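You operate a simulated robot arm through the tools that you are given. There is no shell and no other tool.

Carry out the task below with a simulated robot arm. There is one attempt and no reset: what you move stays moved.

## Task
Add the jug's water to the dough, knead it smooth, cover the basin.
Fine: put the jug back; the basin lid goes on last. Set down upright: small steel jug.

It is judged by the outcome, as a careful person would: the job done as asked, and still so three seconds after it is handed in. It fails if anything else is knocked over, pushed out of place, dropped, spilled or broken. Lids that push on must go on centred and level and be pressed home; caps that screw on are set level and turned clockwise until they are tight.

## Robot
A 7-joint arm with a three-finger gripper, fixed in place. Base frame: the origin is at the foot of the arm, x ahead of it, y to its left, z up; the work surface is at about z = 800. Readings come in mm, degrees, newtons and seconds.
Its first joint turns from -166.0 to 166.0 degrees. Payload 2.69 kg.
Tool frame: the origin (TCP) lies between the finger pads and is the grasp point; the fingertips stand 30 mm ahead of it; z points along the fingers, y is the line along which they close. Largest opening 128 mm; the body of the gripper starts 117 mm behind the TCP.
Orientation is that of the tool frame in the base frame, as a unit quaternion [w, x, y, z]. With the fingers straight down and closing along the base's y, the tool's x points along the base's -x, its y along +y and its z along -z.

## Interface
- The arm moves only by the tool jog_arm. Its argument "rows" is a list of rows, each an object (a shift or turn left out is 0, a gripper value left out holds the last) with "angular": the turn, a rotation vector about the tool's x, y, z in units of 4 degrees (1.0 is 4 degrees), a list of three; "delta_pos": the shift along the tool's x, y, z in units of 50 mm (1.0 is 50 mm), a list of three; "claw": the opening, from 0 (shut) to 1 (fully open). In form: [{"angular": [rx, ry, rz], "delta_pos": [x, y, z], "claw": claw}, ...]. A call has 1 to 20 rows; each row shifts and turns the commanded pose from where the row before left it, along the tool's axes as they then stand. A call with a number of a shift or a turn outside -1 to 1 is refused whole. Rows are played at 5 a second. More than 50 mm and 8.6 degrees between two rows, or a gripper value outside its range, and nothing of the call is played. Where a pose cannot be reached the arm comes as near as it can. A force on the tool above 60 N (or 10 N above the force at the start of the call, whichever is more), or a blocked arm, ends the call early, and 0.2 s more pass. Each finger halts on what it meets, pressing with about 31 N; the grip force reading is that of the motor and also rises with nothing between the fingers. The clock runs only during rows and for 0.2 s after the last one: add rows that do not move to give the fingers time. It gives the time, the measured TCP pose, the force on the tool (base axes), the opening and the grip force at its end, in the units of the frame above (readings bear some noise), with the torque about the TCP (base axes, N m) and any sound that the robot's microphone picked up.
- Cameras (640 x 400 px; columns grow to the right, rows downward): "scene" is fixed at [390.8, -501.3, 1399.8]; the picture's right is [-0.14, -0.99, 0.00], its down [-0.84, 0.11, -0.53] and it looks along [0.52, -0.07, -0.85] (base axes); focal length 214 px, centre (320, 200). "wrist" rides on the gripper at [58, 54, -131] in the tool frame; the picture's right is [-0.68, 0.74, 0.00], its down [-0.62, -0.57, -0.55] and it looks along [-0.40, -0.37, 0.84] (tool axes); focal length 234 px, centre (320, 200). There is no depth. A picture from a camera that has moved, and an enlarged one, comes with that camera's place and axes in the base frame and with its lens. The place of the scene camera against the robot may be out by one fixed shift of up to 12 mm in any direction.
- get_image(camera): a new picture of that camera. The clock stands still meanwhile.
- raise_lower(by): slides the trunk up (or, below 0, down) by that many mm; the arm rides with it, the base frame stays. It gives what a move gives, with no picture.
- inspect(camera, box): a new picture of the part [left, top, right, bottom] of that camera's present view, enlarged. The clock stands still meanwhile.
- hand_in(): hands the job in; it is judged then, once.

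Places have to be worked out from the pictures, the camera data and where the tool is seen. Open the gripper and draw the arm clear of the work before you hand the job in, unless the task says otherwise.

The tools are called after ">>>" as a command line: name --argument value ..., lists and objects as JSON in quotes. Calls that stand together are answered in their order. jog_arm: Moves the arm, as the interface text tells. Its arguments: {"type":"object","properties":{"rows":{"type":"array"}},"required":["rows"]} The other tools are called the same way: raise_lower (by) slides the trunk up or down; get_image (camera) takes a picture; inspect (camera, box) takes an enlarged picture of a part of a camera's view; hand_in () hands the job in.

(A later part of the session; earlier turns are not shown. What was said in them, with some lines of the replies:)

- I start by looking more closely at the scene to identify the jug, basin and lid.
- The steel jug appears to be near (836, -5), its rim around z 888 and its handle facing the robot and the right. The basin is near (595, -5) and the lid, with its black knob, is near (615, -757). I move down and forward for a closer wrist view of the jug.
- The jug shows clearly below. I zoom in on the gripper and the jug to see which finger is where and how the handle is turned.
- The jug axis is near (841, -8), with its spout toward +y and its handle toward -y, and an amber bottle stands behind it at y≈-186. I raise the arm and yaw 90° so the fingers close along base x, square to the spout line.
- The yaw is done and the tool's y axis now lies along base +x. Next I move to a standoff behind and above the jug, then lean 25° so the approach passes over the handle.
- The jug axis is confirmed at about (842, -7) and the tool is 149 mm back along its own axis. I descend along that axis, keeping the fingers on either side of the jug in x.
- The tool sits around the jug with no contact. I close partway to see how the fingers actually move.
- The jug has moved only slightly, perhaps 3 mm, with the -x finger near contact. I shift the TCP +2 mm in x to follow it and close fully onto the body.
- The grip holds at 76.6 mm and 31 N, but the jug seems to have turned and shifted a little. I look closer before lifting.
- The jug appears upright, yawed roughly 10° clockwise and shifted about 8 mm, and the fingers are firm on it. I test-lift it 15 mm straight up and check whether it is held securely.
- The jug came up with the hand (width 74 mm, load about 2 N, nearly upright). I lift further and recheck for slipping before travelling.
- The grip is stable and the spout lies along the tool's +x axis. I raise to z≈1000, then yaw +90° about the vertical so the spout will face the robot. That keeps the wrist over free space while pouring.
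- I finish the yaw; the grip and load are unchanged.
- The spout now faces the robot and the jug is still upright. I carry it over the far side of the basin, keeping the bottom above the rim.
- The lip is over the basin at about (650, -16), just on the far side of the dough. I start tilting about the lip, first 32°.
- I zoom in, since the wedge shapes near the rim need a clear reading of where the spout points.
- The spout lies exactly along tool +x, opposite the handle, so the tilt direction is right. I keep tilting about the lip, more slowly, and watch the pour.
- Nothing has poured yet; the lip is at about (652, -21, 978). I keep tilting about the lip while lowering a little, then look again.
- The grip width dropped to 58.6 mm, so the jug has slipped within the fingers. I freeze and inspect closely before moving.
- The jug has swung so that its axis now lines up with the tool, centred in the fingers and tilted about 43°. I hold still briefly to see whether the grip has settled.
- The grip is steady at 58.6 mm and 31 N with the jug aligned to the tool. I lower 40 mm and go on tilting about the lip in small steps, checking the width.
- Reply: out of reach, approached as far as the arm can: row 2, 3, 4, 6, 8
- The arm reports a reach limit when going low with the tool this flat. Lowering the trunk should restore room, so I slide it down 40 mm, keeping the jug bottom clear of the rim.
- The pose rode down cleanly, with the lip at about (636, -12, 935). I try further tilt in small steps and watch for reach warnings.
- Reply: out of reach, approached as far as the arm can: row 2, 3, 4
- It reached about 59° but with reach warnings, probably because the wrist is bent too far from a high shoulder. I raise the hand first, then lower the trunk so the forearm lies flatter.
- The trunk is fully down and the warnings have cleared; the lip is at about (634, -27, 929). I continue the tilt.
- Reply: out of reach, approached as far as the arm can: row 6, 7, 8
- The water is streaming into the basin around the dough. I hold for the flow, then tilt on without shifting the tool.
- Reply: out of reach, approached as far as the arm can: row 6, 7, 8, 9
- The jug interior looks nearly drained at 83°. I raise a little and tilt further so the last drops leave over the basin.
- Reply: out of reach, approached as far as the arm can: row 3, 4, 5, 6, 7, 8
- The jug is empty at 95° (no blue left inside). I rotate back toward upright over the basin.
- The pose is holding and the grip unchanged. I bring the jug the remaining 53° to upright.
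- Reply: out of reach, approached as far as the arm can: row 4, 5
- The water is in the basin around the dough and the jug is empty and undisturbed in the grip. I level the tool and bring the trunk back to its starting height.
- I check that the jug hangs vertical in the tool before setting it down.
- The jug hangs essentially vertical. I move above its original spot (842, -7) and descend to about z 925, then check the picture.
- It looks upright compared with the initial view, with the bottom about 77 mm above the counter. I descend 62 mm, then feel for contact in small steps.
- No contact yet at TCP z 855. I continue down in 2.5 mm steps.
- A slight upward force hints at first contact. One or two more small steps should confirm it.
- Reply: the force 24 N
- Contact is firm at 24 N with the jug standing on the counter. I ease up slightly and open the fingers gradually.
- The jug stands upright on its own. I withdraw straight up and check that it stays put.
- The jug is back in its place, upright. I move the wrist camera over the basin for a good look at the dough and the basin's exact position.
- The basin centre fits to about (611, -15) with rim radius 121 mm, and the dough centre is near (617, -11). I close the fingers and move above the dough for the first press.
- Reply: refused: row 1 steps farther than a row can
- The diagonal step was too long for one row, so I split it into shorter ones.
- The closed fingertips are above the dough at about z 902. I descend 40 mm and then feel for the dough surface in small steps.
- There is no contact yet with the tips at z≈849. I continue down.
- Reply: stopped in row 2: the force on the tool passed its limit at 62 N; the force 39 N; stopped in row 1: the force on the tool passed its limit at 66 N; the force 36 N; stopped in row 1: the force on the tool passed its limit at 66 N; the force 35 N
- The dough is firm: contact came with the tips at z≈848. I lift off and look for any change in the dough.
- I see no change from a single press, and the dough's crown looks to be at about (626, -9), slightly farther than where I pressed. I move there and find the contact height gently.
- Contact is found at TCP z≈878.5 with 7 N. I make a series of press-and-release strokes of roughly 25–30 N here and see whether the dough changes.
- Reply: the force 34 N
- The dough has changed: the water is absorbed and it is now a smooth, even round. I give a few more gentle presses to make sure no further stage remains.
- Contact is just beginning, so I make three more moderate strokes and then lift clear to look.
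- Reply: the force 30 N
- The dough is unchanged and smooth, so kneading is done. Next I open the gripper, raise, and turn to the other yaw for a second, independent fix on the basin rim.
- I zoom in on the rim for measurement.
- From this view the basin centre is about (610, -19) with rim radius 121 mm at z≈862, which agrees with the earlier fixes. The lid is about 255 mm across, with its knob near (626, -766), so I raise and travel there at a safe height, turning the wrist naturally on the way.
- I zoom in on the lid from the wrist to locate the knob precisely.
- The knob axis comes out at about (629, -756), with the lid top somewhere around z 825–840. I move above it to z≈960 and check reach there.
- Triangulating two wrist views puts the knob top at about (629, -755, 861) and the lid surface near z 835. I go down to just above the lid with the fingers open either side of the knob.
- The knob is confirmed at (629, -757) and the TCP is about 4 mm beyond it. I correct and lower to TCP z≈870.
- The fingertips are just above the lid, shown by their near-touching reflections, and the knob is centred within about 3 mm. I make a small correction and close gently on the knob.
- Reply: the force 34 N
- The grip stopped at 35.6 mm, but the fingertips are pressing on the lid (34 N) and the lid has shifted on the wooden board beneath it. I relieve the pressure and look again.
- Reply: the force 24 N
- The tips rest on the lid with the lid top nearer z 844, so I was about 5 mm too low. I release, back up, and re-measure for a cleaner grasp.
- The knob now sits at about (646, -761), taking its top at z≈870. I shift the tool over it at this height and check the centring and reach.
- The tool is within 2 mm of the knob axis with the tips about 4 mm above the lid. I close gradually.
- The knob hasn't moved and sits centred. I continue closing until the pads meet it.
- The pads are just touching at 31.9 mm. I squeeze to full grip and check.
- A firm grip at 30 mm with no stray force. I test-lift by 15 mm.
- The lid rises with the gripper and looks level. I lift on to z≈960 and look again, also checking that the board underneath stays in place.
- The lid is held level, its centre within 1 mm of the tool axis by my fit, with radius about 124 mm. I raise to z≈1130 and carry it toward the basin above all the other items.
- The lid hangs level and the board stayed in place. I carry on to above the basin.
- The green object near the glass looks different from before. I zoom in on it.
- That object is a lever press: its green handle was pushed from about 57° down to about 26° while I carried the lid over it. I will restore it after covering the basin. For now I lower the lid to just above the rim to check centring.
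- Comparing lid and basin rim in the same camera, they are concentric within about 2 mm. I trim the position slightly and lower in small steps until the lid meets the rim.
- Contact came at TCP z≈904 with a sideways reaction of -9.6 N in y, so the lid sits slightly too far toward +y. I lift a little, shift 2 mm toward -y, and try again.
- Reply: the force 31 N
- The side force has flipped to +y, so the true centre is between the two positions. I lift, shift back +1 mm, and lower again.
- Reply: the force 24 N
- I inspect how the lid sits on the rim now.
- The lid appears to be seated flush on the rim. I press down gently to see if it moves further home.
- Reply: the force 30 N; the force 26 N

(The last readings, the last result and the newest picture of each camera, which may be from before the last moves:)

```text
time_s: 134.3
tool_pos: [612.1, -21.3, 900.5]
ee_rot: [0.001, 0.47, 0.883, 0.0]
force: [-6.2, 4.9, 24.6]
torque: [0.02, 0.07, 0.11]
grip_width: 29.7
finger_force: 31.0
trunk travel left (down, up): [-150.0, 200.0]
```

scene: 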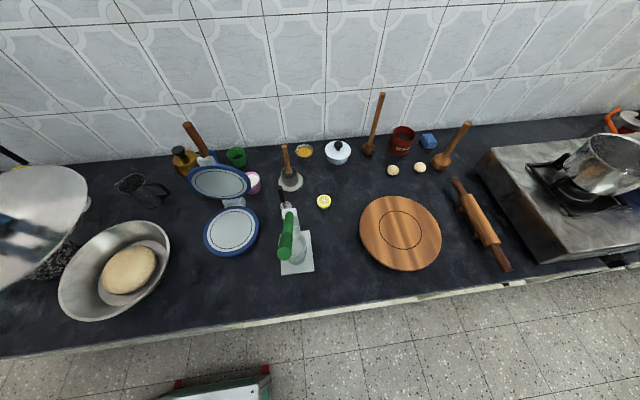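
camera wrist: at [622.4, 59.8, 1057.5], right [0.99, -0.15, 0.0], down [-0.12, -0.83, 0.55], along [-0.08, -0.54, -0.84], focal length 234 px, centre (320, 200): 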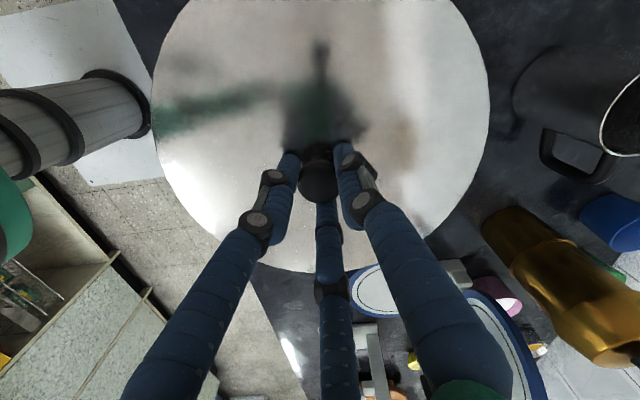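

The force stays near 25 N while z creeps down, so either the lid is seating or the knob is sliding in the grip. I continue in 1 mm steps and watch.

>>> jog_arm --rows '[{"delta_pos": [0, 0, 0.03]}, {}]'

>>> jog_arm --rows '[{"delta_pos": [0, 0, 0.03]}, {}]'

>>> inspect --camera "wrist" --box '[130, 0, 510, 280]'

>>> inspect --camera "scene" --box '[60, 190, 180, 340]'

```text
time_s: 134.9
tool_pos: [611.8, -20.3, 897.4]
ee_rot: [0.001, 0.469, 0.883, -0.001]
force: [-4.9, 2.8, 24.6]
torque: [0.02, 0.0, 0.13]
grip_width: 29.6
finger_force: 30.6
trunk travel left (down, up): [-150.0, 200.0]
```

```text
time_s: 135.5
tool_pos: [611.9, -21.3, 897.7]
ee_rot: [0.001, 0.47, 0.883, 0.0]
force: [-1.6, -3.7, 35.6]
torque: [-0.12, -0.05, 0.05]
grip_width: 29.3
finger_force: 31.0
trunk travel left (down, up): [-150.0, 200.0]
```

```text
1.43 times, centred on (320, 140) of wrist
camera zoom: at [624.7, 57.8, 1026.7], right [0.99, -0.15, 0.0], down [-0.13, -0.83, 0.55], along [-0.08, -0.54, -0.84], focal length 334 px, centre (320, 286)
```

zoom: 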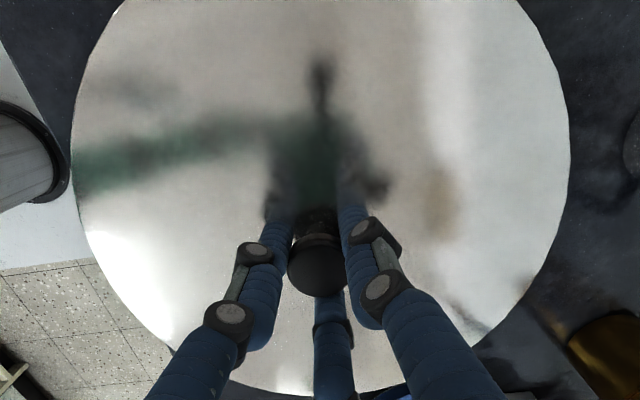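

```text
2.67 times, centred on (120, 265) of scene
camera zoom: at [390.8, -501.3, 1399.8], right [-0.14, -0.99, 0.0], down [-0.84, 0.11, -0.53], along [0.52, -0.07, -0.85], focal length 572 px, centre (853, 27)
```

zoom: 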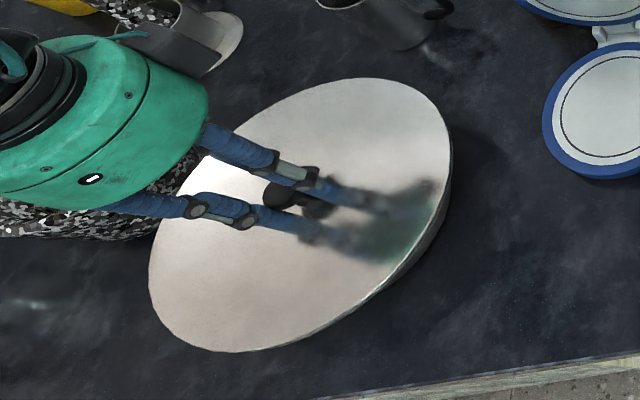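

The lid has not moved in the scene view: the knob slid in the grip and the lid is firmly on the rim. I apply one more moderate press through the fingertips, then release.

>>> jog_arm --rows '[{"delta_pos": [0, 0, 0.02]}, {}]'

>>> jog_arm --rows '[{"delta_pos": [0, 0, 0.016]}, {}]'

```text
time_s: 136.1
tool_pos: [611.4, -21.5, 897.9]
ee_rot: [0.001, 0.469, 0.883, 0.0]
force: [-3.4, -4.0, 48.5]
torque: [-0.02, 0.26, 0.11]
grip_width: 29.5
finger_force: 31.4
trunk travel left (down, up): [-150.0, 200.0]
```

```text
time_s: 136.7
tool_pos: [612.6, -19.4, 898.7]
ee_rot: [0.002, 0.469, 0.883, 0.0]
force: [-15.1, 1.0, 29.5]
torque: [-0.4, 0.43, -0.1]
grip_width: 29.4
finger_force: 30.9
trunk travel left (down, up): [-150.0, 200.0]
stopped in row 2: the force on the tool passed its limit at 60 N (the readings are from after the stop); the commanded pose is now the measured one
```

Pressed home to the 60 N limit. I relieve the load before opening so the tips don't drag the lid.

>>> jog_arm --rows '[{"delta_pos": [0, 0, -0.04]}, {}]'

>>> inspect --camera "scene" --box '[60, 190, 180, 340]'

```text
time_s: 137.3
tool_pos: [612.7, -20.4, 898.1]
ee_rot: [0.001, 0.47, 0.883, 0.0]
force: [-6.1, -1.0, 4.1]
torque: [0.2, -0.01, 0.08]
grip_width: 29.3
finger_force: 31.1
trunk travel left (down, up): [-150.0, 200.0]
```

```text
2.67 times, centred on (120, 265) of scene
camera zoom: at [390.8, -501.3, 1399.8], right [-0.14, -0.99, 0.0], down [-0.84, 0.11, -0.53], along [0.52, -0.07, -0.85], focal length 572 px, centre (853, 27)
```

zoom: 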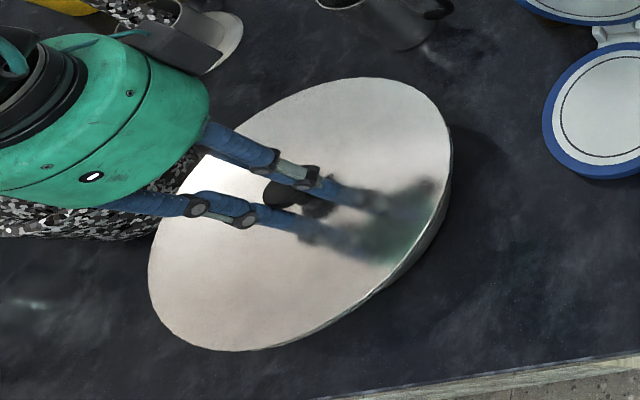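

Nearly unloaded. I raise another 1 mm, then open slowly and withdraw upward.

>>> jog_arm --rows '[{"delta_pos": [0, 0, -0.02]}, {}, {"claw": 0.25}, {"claw": 0.28}, {"claw": 0.32}, {"delta_pos": [0, 0, -0.04], "claw": 0.4}, {"delta_pos": [0, 0, -0.2], "claw": 0.6}, {"delta_pos": [0, 0, -0.5]}, {"delta_pos": [0, 0, -0.8]}, {"delta_pos": [0, 0, -0.8]}, {}]'

>>> inspect --camera "scene" --box '[60, 190, 180, 340]'

>>> get_image --camera "wrist"

```text
time_s: 139.7
tool_pos: [613.4, -20.6, 1017.3]
ee_rot: [0.0, 0.47, 0.883, 0.0]
force: [-0.8, 0.1, 0.1]
torque: [0.0, -0.05, -0.03]
grip_width: 76.7
finger_force: 0.1
trunk travel left (down, up): [-150.0, 200.0]
```

```text
2.67 times, centred on (120, 265) of scene
camera zoom: at [390.8, -501.3, 1399.8], right [-0.14, -0.99, 0.0], down [-0.84, 0.11, -0.53], along [0.52, -0.07, -0.85], focal length 572 px, centre (853, 27)
```

zoom: 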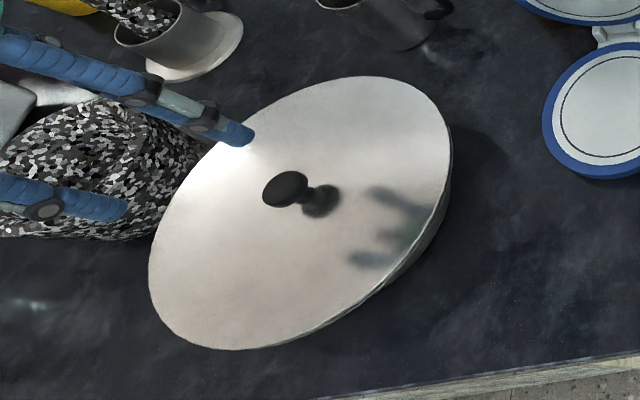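

```text
taken
camera wrist: at [626.8, 57.7, 1145.1], right [0.99, -0.15, 0.0], down [-0.13, -0.83, 0.55], along [-0.08, -0.54, -0.84], focal length 234 px, centre (320, 200)
```

wrist: 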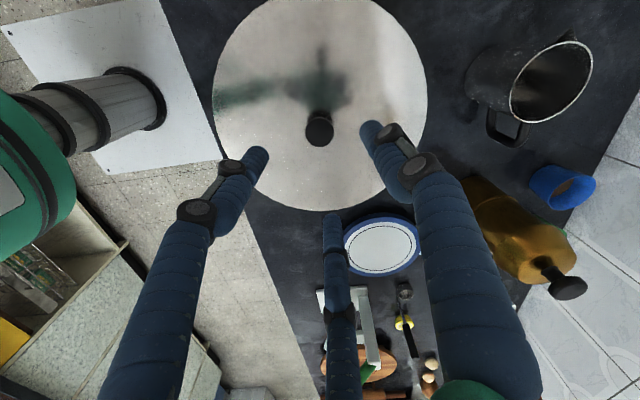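

The lid is seated level and covers the basin. Now for the lever press whose handle I disturbed: I raise and move partway toward it for a good look.

>>> jog_arm --rows '[{"delta_pos": [0, 0, -0.9]}, {"delta_pos": [0, 0, -0.9]}, {"delta_pos": [0, 0, -0.4]}, {"delta_pos": [-0.686, -0.39, 0]}, {"delta_pos": [-0.686, -0.39, 0]}, {"delta_pos": [-0.686, -0.39, 0]}, {"delta_pos": [-0.686, -0.39, 0]}, {"delta_pos": [-0.686, -0.39, 0]}, {"delta_pos": [-0.686, -0.39, 0]}, {}]'

>>> get_image --camera "wrist"

>>> get_image --camera "scene"

```text
time_s: 141.9
tool_pos: [632.4, -256.3, 1127.3]
ee_rot: [0.0, 0.47, 0.883, 0.0]
force: [-0.1, -0.6, -0.6]
torque: [0.06, 0.0, 0.01]
grip_width: 76.6
finger_force: 0.0
trunk travel left (down, up): [-150.0, 200.0]
```

```text
taken
camera wrist: at [646.4, -177.8, 1256.2], right [0.99, -0.15, 0.0], down [-0.12, -0.83, 0.55], along [-0.08, -0.54, -0.84], focal length 234 px, centre (320, 200)
```

wrist: 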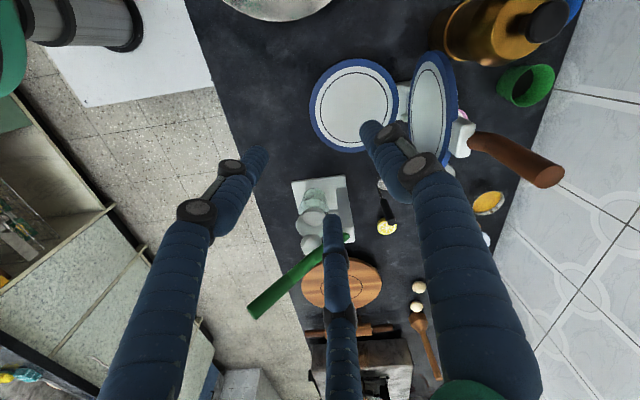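

```text
taken
```

scene: 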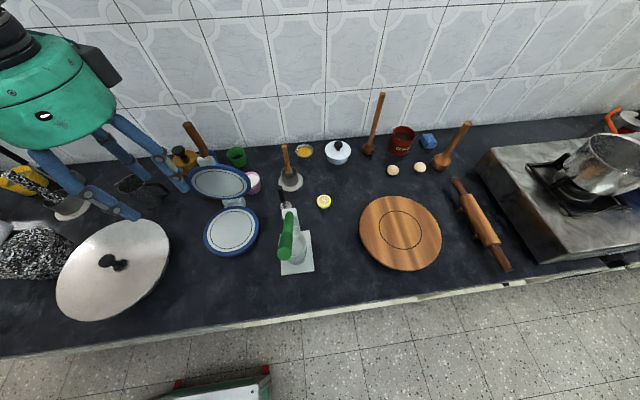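

Both pan press and press base look unmoved. The lever handle now runs from about (651, -461, 944) to its free end at (514, -459, 1065), while originally its end was near (583, -459, 1110). I'll push the end back up with closed fingers, so I first turn the wrist square and go in front of it on the robot side.

>>> jog_arm --rows '[{"delta_pos": [0, 0, -0.7], "claw": 0.3}, {"angular": [0, 0, -1], "claw": 0}, {"angular": [0, 0, -1]}, {"angular": [0, 0, -1]}, {"angular": [0, 0, -1]}, {"angular": [0, 0, -1]}, {"angular": [0, 0, -1]}, {"angular": [0, 0, -1]}, {"angular": [0, 0, -1]}, {"angular": [0, 0, -1]}, {"angular": [0, 0, -1]}, {"angular": [0, 0, -1]}, {"angular": [0, 0, -1]}, {"angular": [0, 0, -1]}, {"angular": [0, 0, -1]}, {}]'

>>> jog_arm --rows '[{"delta_pos": [0.8, 0, 0]}, {"delta_pos": [0.8, 0, 0]}, {"delta_pos": [0.8, 0, 0]}, {"delta_pos": [0.8, 0, 0]}, {"delta_pos": [0.2, -0.8, 0]}, {"delta_pos": [0, -0.8, 0]}, {"delta_pos": [0, -0.8, 0]}, {"delta_pos": [0, -0.8, 0]}, {"delta_pos": [0, -0.85, 0]}, {}]'

>>> get_image --camera "wrist"

>>> get_image --camera "scene"

```text
time_s: 145.3
tool_pos: [631.5, -257.1, 1160.3]
ee_rot: [0.001, 0.0, 1.0, -0.001]
force: [-0.5, 0.7, -0.1]
torque: [-0.01, 0.02, -0.02]
grip_width: 1.8
finger_force: 31.3
trunk travel left (down, up): [-150.0, 200.0]
```

```text
time_s: 147.5
tool_pos: [458.2, -462.7, 1160.7]
ee_rot: [0.0, 0.0, 1.0, 0.0]
force: [-0.4, -0.5, -0.3]
torque: [0.07, -0.01, -0.01]
grip_width: 1.9
finger_force: 30.7
trunk travel left (down, up): [-150.0, 200.0]
```

```text
taken
camera wrist: at [400.6, -408.5, 1288.9], right [0.68, 0.74, 0.0], down [0.62, -0.57, 0.55], along [0.4, -0.37, -0.84], focal length 234 px, centre (320, 200)
```

wrist: 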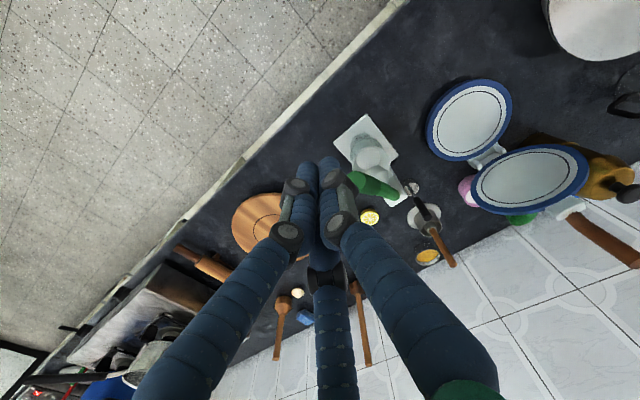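

```text
taken
```

scene: 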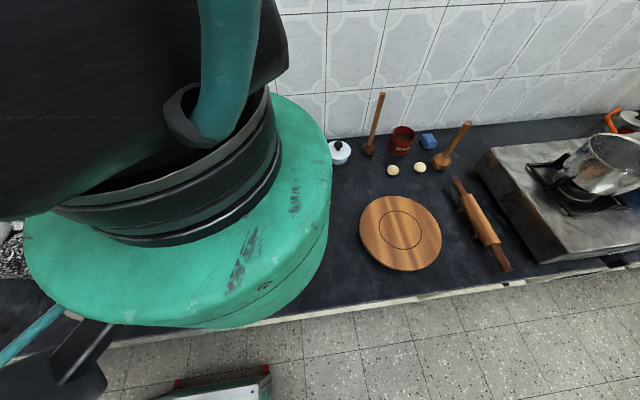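

I zoom in on the handle from this side to refine its position.

>>> inspect --camera "wrist" --box '[300, 100, 440, 230]'

```text
3.08 times, centred on (370, 165) of wrist
camera zoom: at [400.6, -408.5, 1288.9], right [0.68, 0.74, 0.0], down [0.62, -0.57, 0.55], along [0.4, -0.37, -0.84], focal length 720 px, centre (166, 308)
```

zoom: 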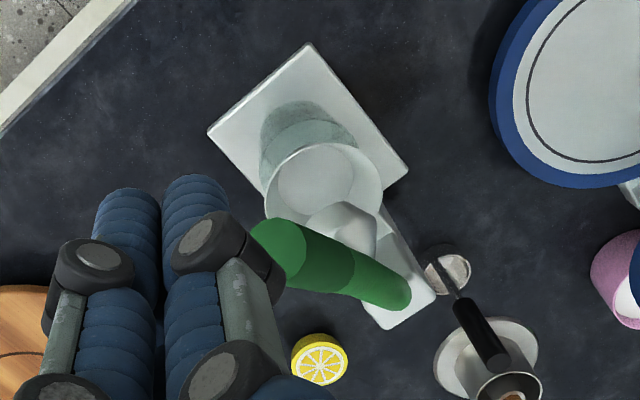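

The handle end is confirmed at (513, -461, 1071), pivoting near (651, -458, 945), so its original end position works out to about (580, -459, 1118), or 68° elevation. I lower the closed fingers in front of it and begin a slow push in +x.

>>> jog_arm --rows '[{"delta_pos": [0, 0.05, 0.8]}, {"delta_pos": [0, 0, 0.85]}, {"delta_pos": [-0.35, 0, 0]}, {"delta_pos": [-0.25, 0, 0]}, {}]'

>>> inspect --camera "wrist" --box '[240, 80, 440, 260]'

```text
time_s: 148.7
tool_pos: [487.3, -459.1, 1079.9]
ee_rot: [0.001, 0.001, 1.0, -0.002]
force: [-19.9, -10.5, 19.2]
torque: [-0.01, -0.51, -0.32]
grip_width: 2.0
finger_force: 31.6
trunk travel left (down, up): [-150.0, 200.0]
```

```text
2.22 times, centred on (340, 170) of wrist
camera zoom: at [430.4, -404.1, 1207.5], right [0.68, 0.74, 0.0], down [0.61, -0.56, 0.55], along [0.41, -0.37, -0.83], focal length 520 px, centre (276, 267)
```

zoom: 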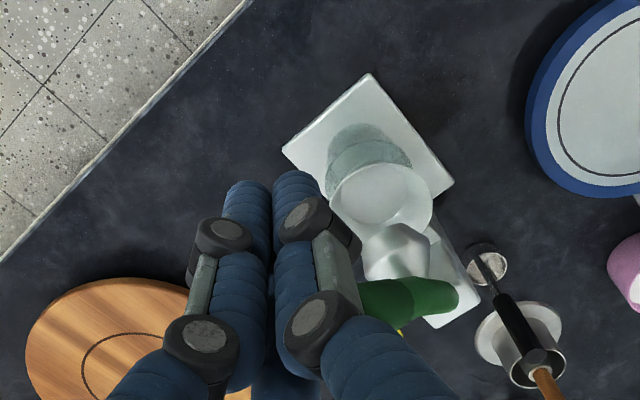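

Contact came earlier than expected, with an upward reaction, so the tip is pressing on the handle's end face rather than lifting it. I back off and reassess.

>>> jog_arm --rows '[{"delta_pos": [0.3, 0, 0]}, {"delta_pos": [0.5, 0, 0]}, {}]'

>>> inspect --camera "wrist" --box '[240, 80, 440, 260]'

>>> get_image --camera "scene"

```text
time_s: 149.5
tool_pos: [447.0, -458.5, 1078.5]
ee_rot: [0.001, 0.0, 1.0, -0.001]
force: [-0.4, 0.2, 0.8]
torque: [-0.02, -0.03, -0.01]
grip_width: 2.0
finger_force: 30.9
trunk travel left (down, up): [-150.0, 200.0]
```

```text
2.22 times, centred on (340, 170) of wrist
camera zoom: at [391.3, -405.1, 1207.1], right [0.68, 0.74, 0.0], down [0.62, -0.56, 0.55], along [0.41, -0.37, -0.84], focal length 520 px, centre (276, 267)
```

zoom: 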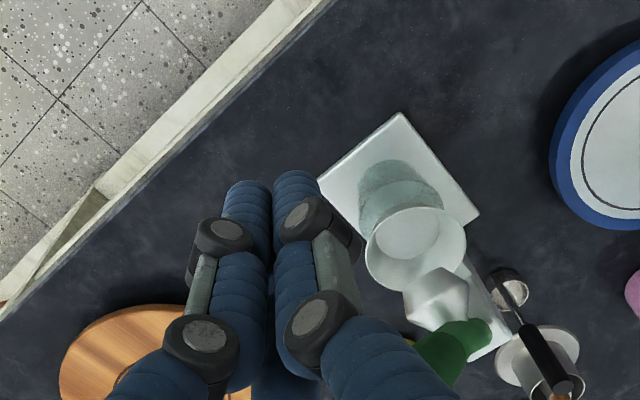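

```text
taken
```

scene: 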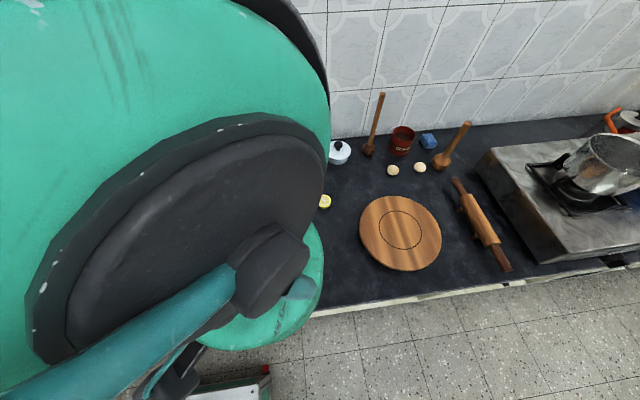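

>>> get_image --camera "wrist"

```text
taken
camera wrist: at [391.3, -405.1, 1207.1], right [0.68, 0.74, 0.0], down [0.62, -0.56, 0.55], along [0.41, -0.37, -0.84], focal length 234 px, centre (320, 200)
```

wrist: 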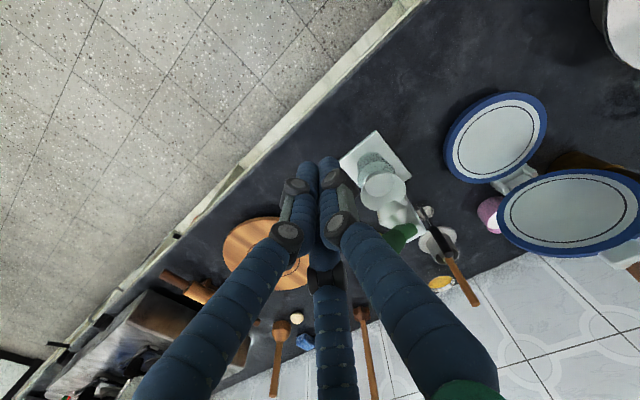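

The finger hides the handle's end, so I retreat up and to the side for clear views from both cameras.

>>> jog_arm --rows '[{"delta_pos": [0, 0, -0.9]}, {"delta_pos": [0, 0, -0.9]}, {"delta_pos": [0, 0.9, 0]}, {"delta_pos": [0, 0.9, 0]}, {"delta_pos": [0, 0.9, 0]}, {"delta_pos": [0, 0.9, 0]}, {"delta_pos": [0, 0.9, 0]}, {"delta_pos": [0, 0.9, 0]}, {"delta_pos": [-0.9, 0, 0]}, {"delta_pos": [-0.9, 0, 0]}, {"delta_pos": [-0.9, 0, 0]}, {}]'

>>> inspect --camera "scene" --box '[230, 160, 350, 290]'

>>> get_image --camera "wrist"

```text
time_s: 152.1
tool_pos: [587.0, -184.5, 1170.4]
ee_rot: [0.0, -0.001, 1.0, -0.001]
force: [0.4, 0.1, -0.2]
torque: [-0.05, 0.06, -0.03]
grip_width: 2.1
finger_force: 31.1
trunk travel left (down, up): [-150.0, 200.0]
```

```text
3.08 times, centred on (290, 225) of scene
camera zoom: at [390.8, -501.3, 1399.8], right [-0.14, -0.99, 0.0], down [-0.84, 0.11, -0.53], along [0.52, -0.07, -0.85], focal length 660 px, centre (412, 123)
```

zoom: 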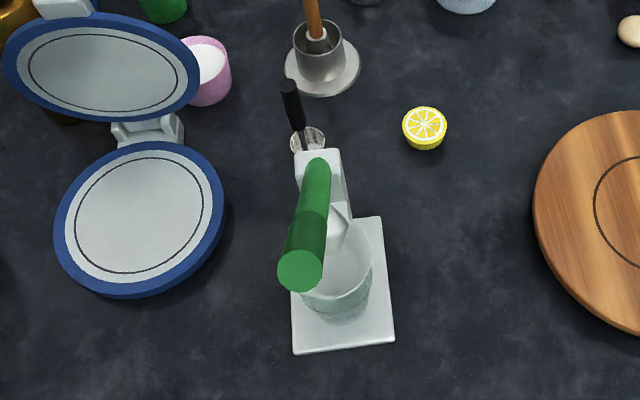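

```text
taken
camera wrist: at [531.4, -130.7, 1299.8], right [0.68, 0.74, 0.0], down [0.62, -0.56, 0.55], along [0.4, -0.37, -0.84], focal length 234 px, centre (320, 200)
```

wrist: 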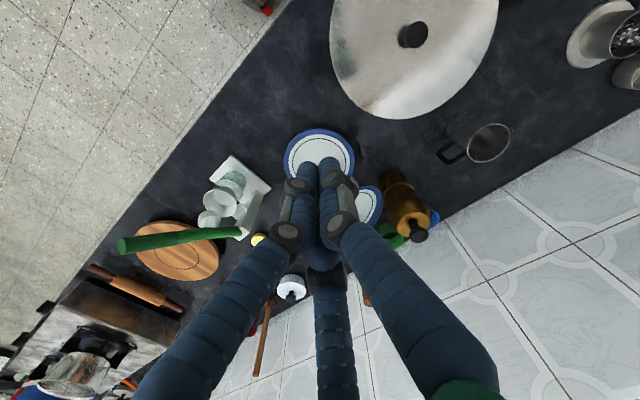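

The handle end rose by about 3° and held, with the press base unmoved, so pushing works. Friction opposes a purely horizontal push, so I'll follow the arc upward as I push, going in again and aiming first for about 60°.

>>> jog_arm --rows '[{"delta_pos": [0.85, 0, 0]}, {"delta_pos": [0.85, 0, 0]}, {"delta_pos": [0.85, 0, 0]}, {"delta_pos": [0, -0.92, 0]}, {"delta_pos": [0, -0.92, 0]}, {"delta_pos": [0, -0.92, 0]}, {"delta_pos": [0, -0.92, 0]}, {"delta_pos": [0, -0.92, 0]}, {"delta_pos": [0, -0.92, 0]}, {"delta_pos": [0, 0, 0.9]}, {"delta_pos": [0, 0, 0.9]}, {}]'

```text
time_s: 154.7
tool_pos: [458.4, -459.7, 1079.7]
ee_rot: [0.0, 0.0, 1.0, -0.001]
force: [-0.5, -0.3, -0.5]
torque: [0.04, 0.03, 0.03]
grip_width: 2.1
finger_force: 31.1
trunk travel left (down, up): [-150.0, 200.0]
```

>>> jog_arm --rows '[{"delta_pos": [-0.24, 0, 0]}, {"delta_pos": [-0.24, 0, 0]}, {"delta_pos": [-0.1, 0, -0.067]}, {"delta_pos": [-0.1, 0, -0.067]}, {"delta_pos": [-0.1, 0, -0.067]}, {}]'

>>> jog_arm --rows '[{"delta_pos": [-0.083, 0, -0.07]}, {"delta_pos": [-0.083, 0, -0.07]}, {"delta_pos": [-0.083, 0, -0.07]}, {}]'

>>> get_image --camera "wrist"

```text
time_s: 156.1
tool_pos: [498.1, -463.2, 1089.3]
ee_rot: [0.001, 0.0, 1.0, -0.001]
force: [-3.5, -2.3, 2.7]
torque: [0.03, -0.03, -0.05]
grip_width: 1.8
finger_force: 31.4
trunk travel left (down, up): [-150.0, 200.0]
```

```text
time_s: 157.1
tool_pos: [510.3, -463.5, 1098.4]
ee_rot: [-0.001, 0.0, 1.0, 0.001]
force: [-1.1, 0.0, -0.5]
torque: [0.02, -0.02, 0.0]
grip_width: 2.1
finger_force: 30.5
trunk travel left (down, up): [-150.0, 200.0]
```

```text
taken
camera wrist: at [453.8, -409.6, 1227.6], right [0.68, 0.74, 0.0], down [0.62, -0.56, 0.55], along [0.4, -0.37, -0.84], focal length 234 px, centre (320, 200)
```

wrist: 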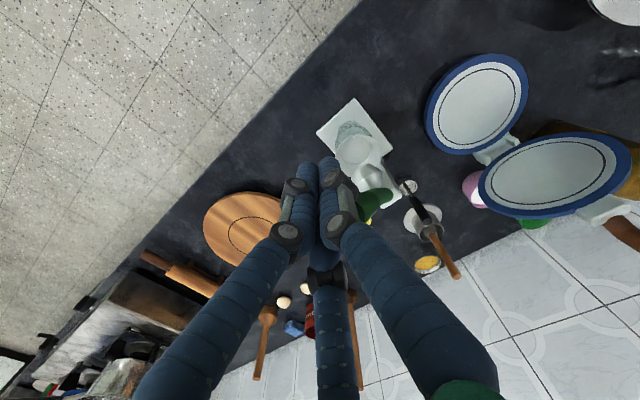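

>>> get_image --camera "scene"

>>> inspect --camera "wrist" --box '[280, 120, 440, 260]'

```text
taken
```

scene: 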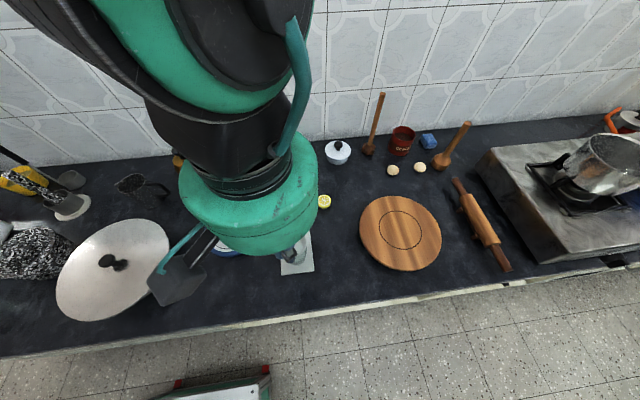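

```text
2.86 times, centred on (360, 190) of wrist
camera zoom: at [453.8, -409.6, 1227.6], right [0.68, 0.74, 0.0], down [0.62, -0.56, 0.55], along [0.4, -0.37, -0.84], focal length 669 px, centre (206, 229)
```

zoom: 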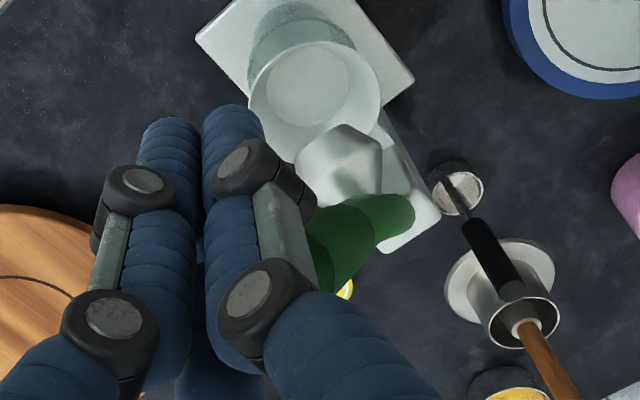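

The handle has followed to about 55° with very little force. I continue along the arc to about 64°, recentring slightly in y.

>>> jog_arm --rows '[{"delta_pos": [-0.087, 0.03, -0.063]}, {"delta_pos": [-0.087, 0.03, -0.063]}, {"delta_pos": [-0.087, 0, -0.063]}, {"delta_pos": [-0.09, 0, -0.055]}, {"delta_pos": [-0.09, 0, -0.055]}, {}]'

>>> inspect --camera "wrist" --box '[280, 120, 440, 260]'

```text
time_s: 158.5
tool_pos: [533.0, -459.6, 1115.2]
ee_rot: [0.001, 0.0, 1.0, -0.001]
force: [-0.8, 1.1, 0.3]
torque: [-0.02, -0.01, -0.01]
grip_width: 1.9
finger_force: 30.9
trunk travel left (down, up): [-150.0, 200.0]
```

```text
2.86 times, centred on (360, 190) of wrist
camera zoom: at [475.1, -406.0, 1243.7], right [0.68, 0.74, 0.0], down [0.62, -0.56, 0.55], along [0.41, -0.37, -0.84], focal length 669 px, centre (206, 229)
```

zoom: 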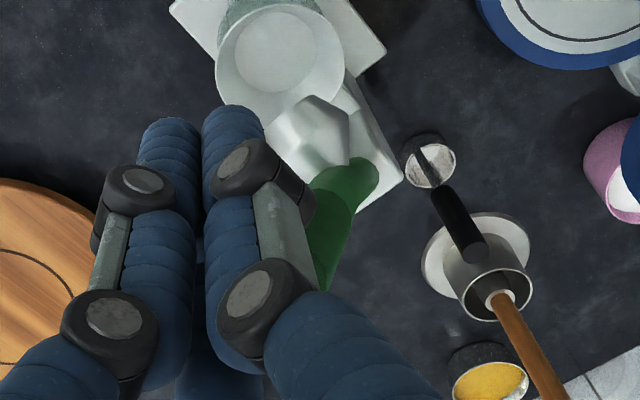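

By projection the handle is now at about 65°. I retreat the way I came and compare with the initial picture.

>>> jog_arm --rows '[{"delta_pos": [0.5, 0, 0]}, {"delta_pos": [0.9, 0, 0]}, {"delta_pos": [0, 0, -0.9]}, {"delta_pos": [0, 0, -0.6]}, {"delta_pos": [0, 0.92, 0]}, {"delta_pos": [0, 0.92, 0]}, {"delta_pos": [0, 0.92, 0]}, {"delta_pos": [0, 0.92, 0]}, {"delta_pos": [0, 0.92, 0]}, {"delta_pos": [0, 0.92, 0]}, {"delta_pos": [-0.9, 0, 0]}, {"delta_pos": [-0.9, 0, 0]}, {"delta_pos": [-0.9, 0, 0]}, {}]'

>>> inspect --camera "scene" --box '[160, 110, 340, 290]'

>>> get_image --camera "wrist"

```text
time_s: 161.5
tool_pos: [598.0, -184.8, 1189.2]
ee_rot: [0.0, -0.001, 1.0, -0.001]
force: [0.6, 0.4, -0.2]
torque: [0.01, 0.04, -0.01]
grip_width: 1.9
finger_force: 30.3
trunk travel left (down, up): [-150.0, 200.0]
```

```text
2.22 times, centred on (250, 200) of scene
camera zoom: at [390.8, -501.3, 1399.8], right [-0.14, -0.99, 0.0], down [-0.84, 0.11, -0.53], along [0.52, -0.07, -0.85], focal length 477 px, centre (476, 200)
```

zoom: 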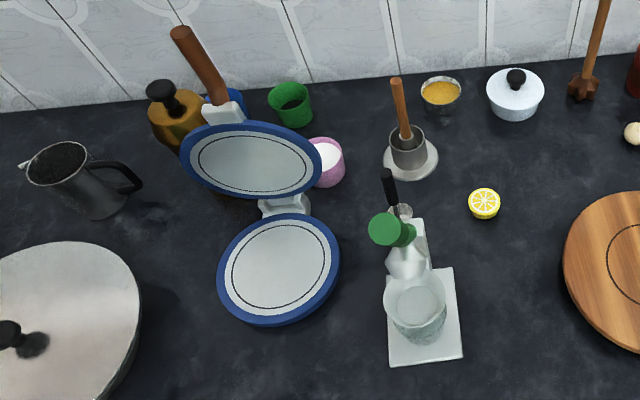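

```text
taken
camera wrist: at [541.3, -130.3, 1317.6], right [0.68, 0.74, 0.0], down [0.62, -0.57, 0.55], along [0.4, -0.37, -0.84], focal length 234 px, centre (320, 200)
```

wrist: 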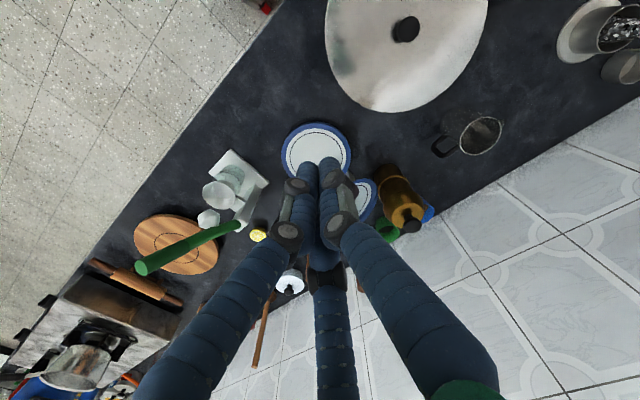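

The handle end is at picture row 213 against 201 originally, meaning about 62.5° versus 68°. The other items match the first picture. I go back for one last small push of about 5.5°.

>>> jog_arm --rows '[{"delta_pos": [0.85, 0, 0]}, {"delta_pos": [0.85, 0, 0]}, {"delta_pos": [0.8, 0, 0]}, {"delta_pos": [0, -0.917, 0]}, {"delta_pos": [0, -0.917, 0]}, {"delta_pos": [0, -0.917, 0]}, {"delta_pos": [0, -0.917, 0]}, {"delta_pos": [0, -0.917, 0]}, {"delta_pos": [0, -0.917, 0]}, {"delta_pos": [0, 0, 0.75]}, {"delta_pos": [0, 0, 0.75]}, {}]'

>>> jog_arm --rows '[{"delta_pos": [-0.5, 0, 0]}, {"delta_pos": [-0.5, 0, 0]}, {"delta_pos": [-0.1, 0, -0.02]}, {"delta_pos": [-0.1, 0, -0.03]}, {"delta_pos": [-0.1, 0, -0.03]}, {"delta_pos": [-0.1, 0, -0.03]}, {}]'

```text
time_s: 164.1
tool_pos: [473.8, -458.7, 1113.8]
ee_rot: [0.002, 0.0, 1.0, -0.001]
force: [0.2, -0.4, 0.4]
torque: [0.02, 0.06, -0.02]
grip_width: 2.2
finger_force: 31.1
trunk travel left (down, up): [-150.0, 200.0]
```

```text
time_s: 165.7
tool_pos: [543.0, -459.7, 1120.5]
ee_rot: [0.001, 0.0, 1.0, -0.002]
force: [-1.1, -1.2, 1.2]
torque: [-0.01, -0.03, -0.04]
grip_width: 2.5
finger_force: 30.8
trunk travel left (down, up): [-150.0, 200.0]
```

>>> jog_arm --rows '[{"delta_pos": [-0.07, 0, -0.015]}, {"delta_pos": [-0.07, 0, -0.015]}, {}]'

>>> jog_arm --rows '[{"delta_pos": [0.5, 0, 0]}, {"delta_pos": [0.9, 0, 0]}, {"delta_pos": [0, 0, -0.9]}, {"delta_pos": [0, 0, -0.5]}, {"delta_pos": [0, 0.92, 0]}, {"delta_pos": [0, 0.92, 0]}, {"delta_pos": [0, 0.92, 0]}, {"delta_pos": [0, 0.92, 0]}, {"delta_pos": [0, 0.92, 0]}, {"delta_pos": [0, 0.92, 0]}, {"delta_pos": [-0.9, 0, 0]}, {"delta_pos": [-0.9, 0, 0]}, {"delta_pos": [-0.9, 0, 0]}, {}]'

>>> inspect --camera "scene" --box '[160, 110, 340, 290]'

```text
time_s: 166.5
tool_pos: [549.8, -458.9, 1120.8]
ee_rot: [0.0, 0.0, 1.0, 0.0]
force: [-0.8, -1.1, 1.5]
torque: [0.02, -0.03, -0.01]
grip_width: 1.9
finger_force: 30.9
trunk travel left (down, up): [-150.0, 200.0]
```

```text
time_s: 169.5
tool_pos: [616.7, -186.4, 1187.5]
ee_rot: [0.001, 0.0, 1.0, -0.001]
force: [-0.4, -0.1, -0.6]
torque: [-0.01, 0.05, 0.03]
grip_width: 2.2
finger_force: 31.3
trunk travel left (down, up): [-150.0, 200.0]
```

```text
2.22 times, centred on (250, 200) of scene
camera zoom: at [390.8, -501.3, 1399.8], right [-0.14, -0.99, 0.0], down [-0.84, 0.11, -0.53], along [0.52, -0.07, -0.85], focal length 477 px, centre (476, 200)
```

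zoom: 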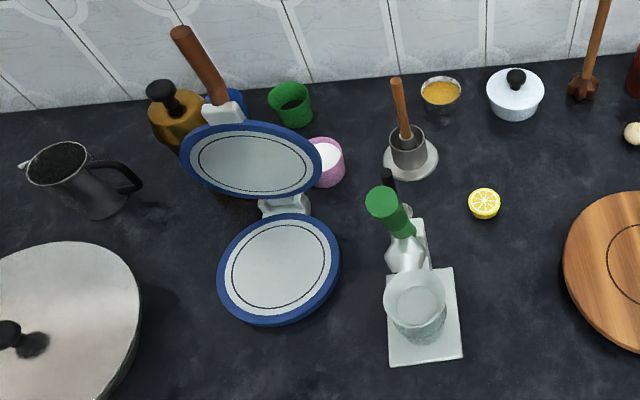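

The handle end now matches its original picture position exactly. Last, I check the lid's seating and centring at higher zoom.

>>> inspect --camera "scene" --box '[50, 260, 130, 330]'

>>> inspect --camera "scene" --box '[110, 210, 190, 290]'

>>> get_image --camera "wrist"

```text
5.71 times, centred on (90, 295) of scene
camera zoom: at [390.8, -501.3, 1399.8], right [-0.14, -0.99, 0.0], down [-0.84, 0.11, -0.53], along [0.52, -0.07, -0.85], focal length 1226 px, centre (1634, -343)
```

zoom: 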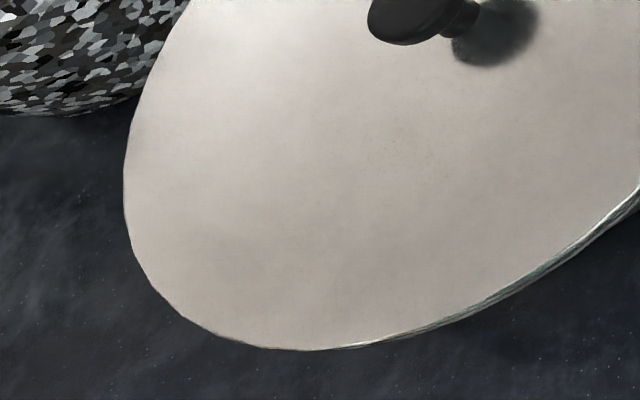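

```text
5.00 times, centred on (150, 250) of scene
camera zoom: at [390.8, -501.3, 1399.8], right [-0.14, -0.99, 0.0], down [-0.84, 0.11, -0.53], along [0.52, -0.07, -0.85], focal length 1072 px, centre (1170, -50)
```

zoom: 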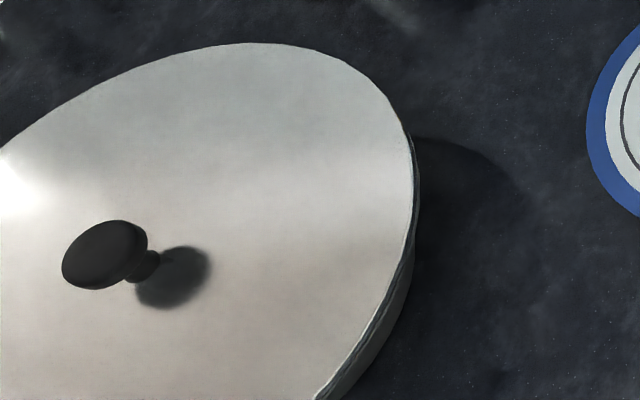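

```text
taken
camera wrist: at [561.0, -132.1, 1318.1], right [0.68, 0.74, 0.0], down [0.62, -0.56, 0.55], along [0.4, -0.37, -0.84], focal length 234 px, centre (320, 200)
```

wrist: 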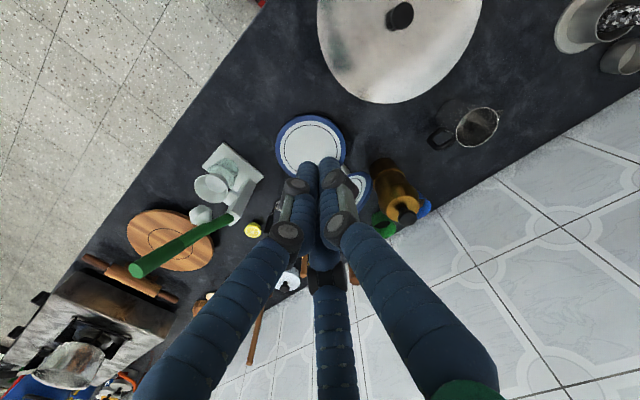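

The lid's edge sits evenly on the rim all the way round where visible, and the jug stands upright in its place. I open the gripper and draw the arm clear.

>>> jog_arm --rows '[{"delta_pos": [0, 0, -0.8], "claw": 0.5}, {"delta_pos": [0, 0, -0.8], "claw": 1}, {"delta_pos": [0.8, 0, 0]}, {"delta_pos": [0.8, 0.5, 0]}, {"delta_pos": [0.8, 0.5, 0]}, {}]'

>>> get_image --camera "scene"

```text
time_s: 170.9
tool_pos: [494.2, -133.0, 1275.3]
ee_rot: [0.001, 0.0, 1.0, -0.001]
force: [-0.1, -0.1, -0.5]
torque: [-0.01, -0.1, 0.03]
grip_width: 128.1
finger_force: 0.0
trunk travel left (down, up): [-150.0, 200.0]
```

```text
taken
```

scene: 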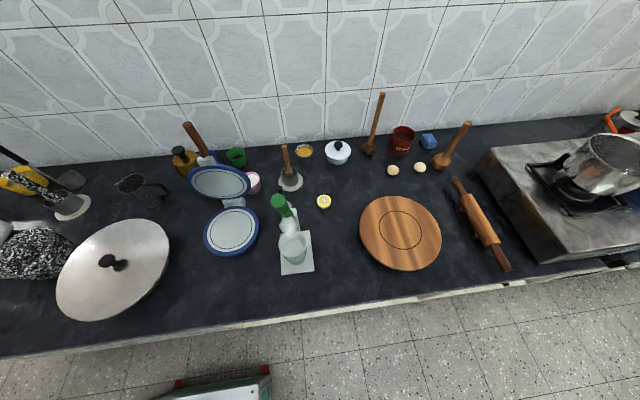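

Everything is in order: the water is kneaded into smooth dough, the jug is back upright, the lid is on and pressed, the press lever is restored, and the arm is clear with the gripper open. I hand in the job.

>>> hand_in

```text
The job is handed in.
```

The job is handed in: the jug's water is in the dough, the dough is kneaded smooth, and the basin is covered.

- **Water and dough:** I poured the jug out over the basin, then pressed the dough until the water was absorbed and it became a smooth round. Further presses changed nothing.
- **Jug:** It stands upright on its original spot, with the spout and handle facing the way they did before.
- **Lid:** It went on after the jug and kneading. I centred it on the basin to within about 2 mm, and it looks level in the pictures. I pressed it down to the 60 N force limit, where it stayed put on the rim.

**Slips:**
- **Jug grip:** The jug swung in the gripper partway through the pour. I saw no water land outside the basin.
- **Lid grasp:** On my first try the fingertips pressed on the lid and shifted it on its board. I released it and took it up cleanly the second time.
- **Lever press:** While I carried the lid over the lever press, it pushed the press's green handle down by about 25°. I pushed the handle back up afterwards, and it now matches its position in the first picture. The press itself did not move.

Apart from those, nothing looked out of place in the last picture before I handed in. The arm is clear and the gripper is open.
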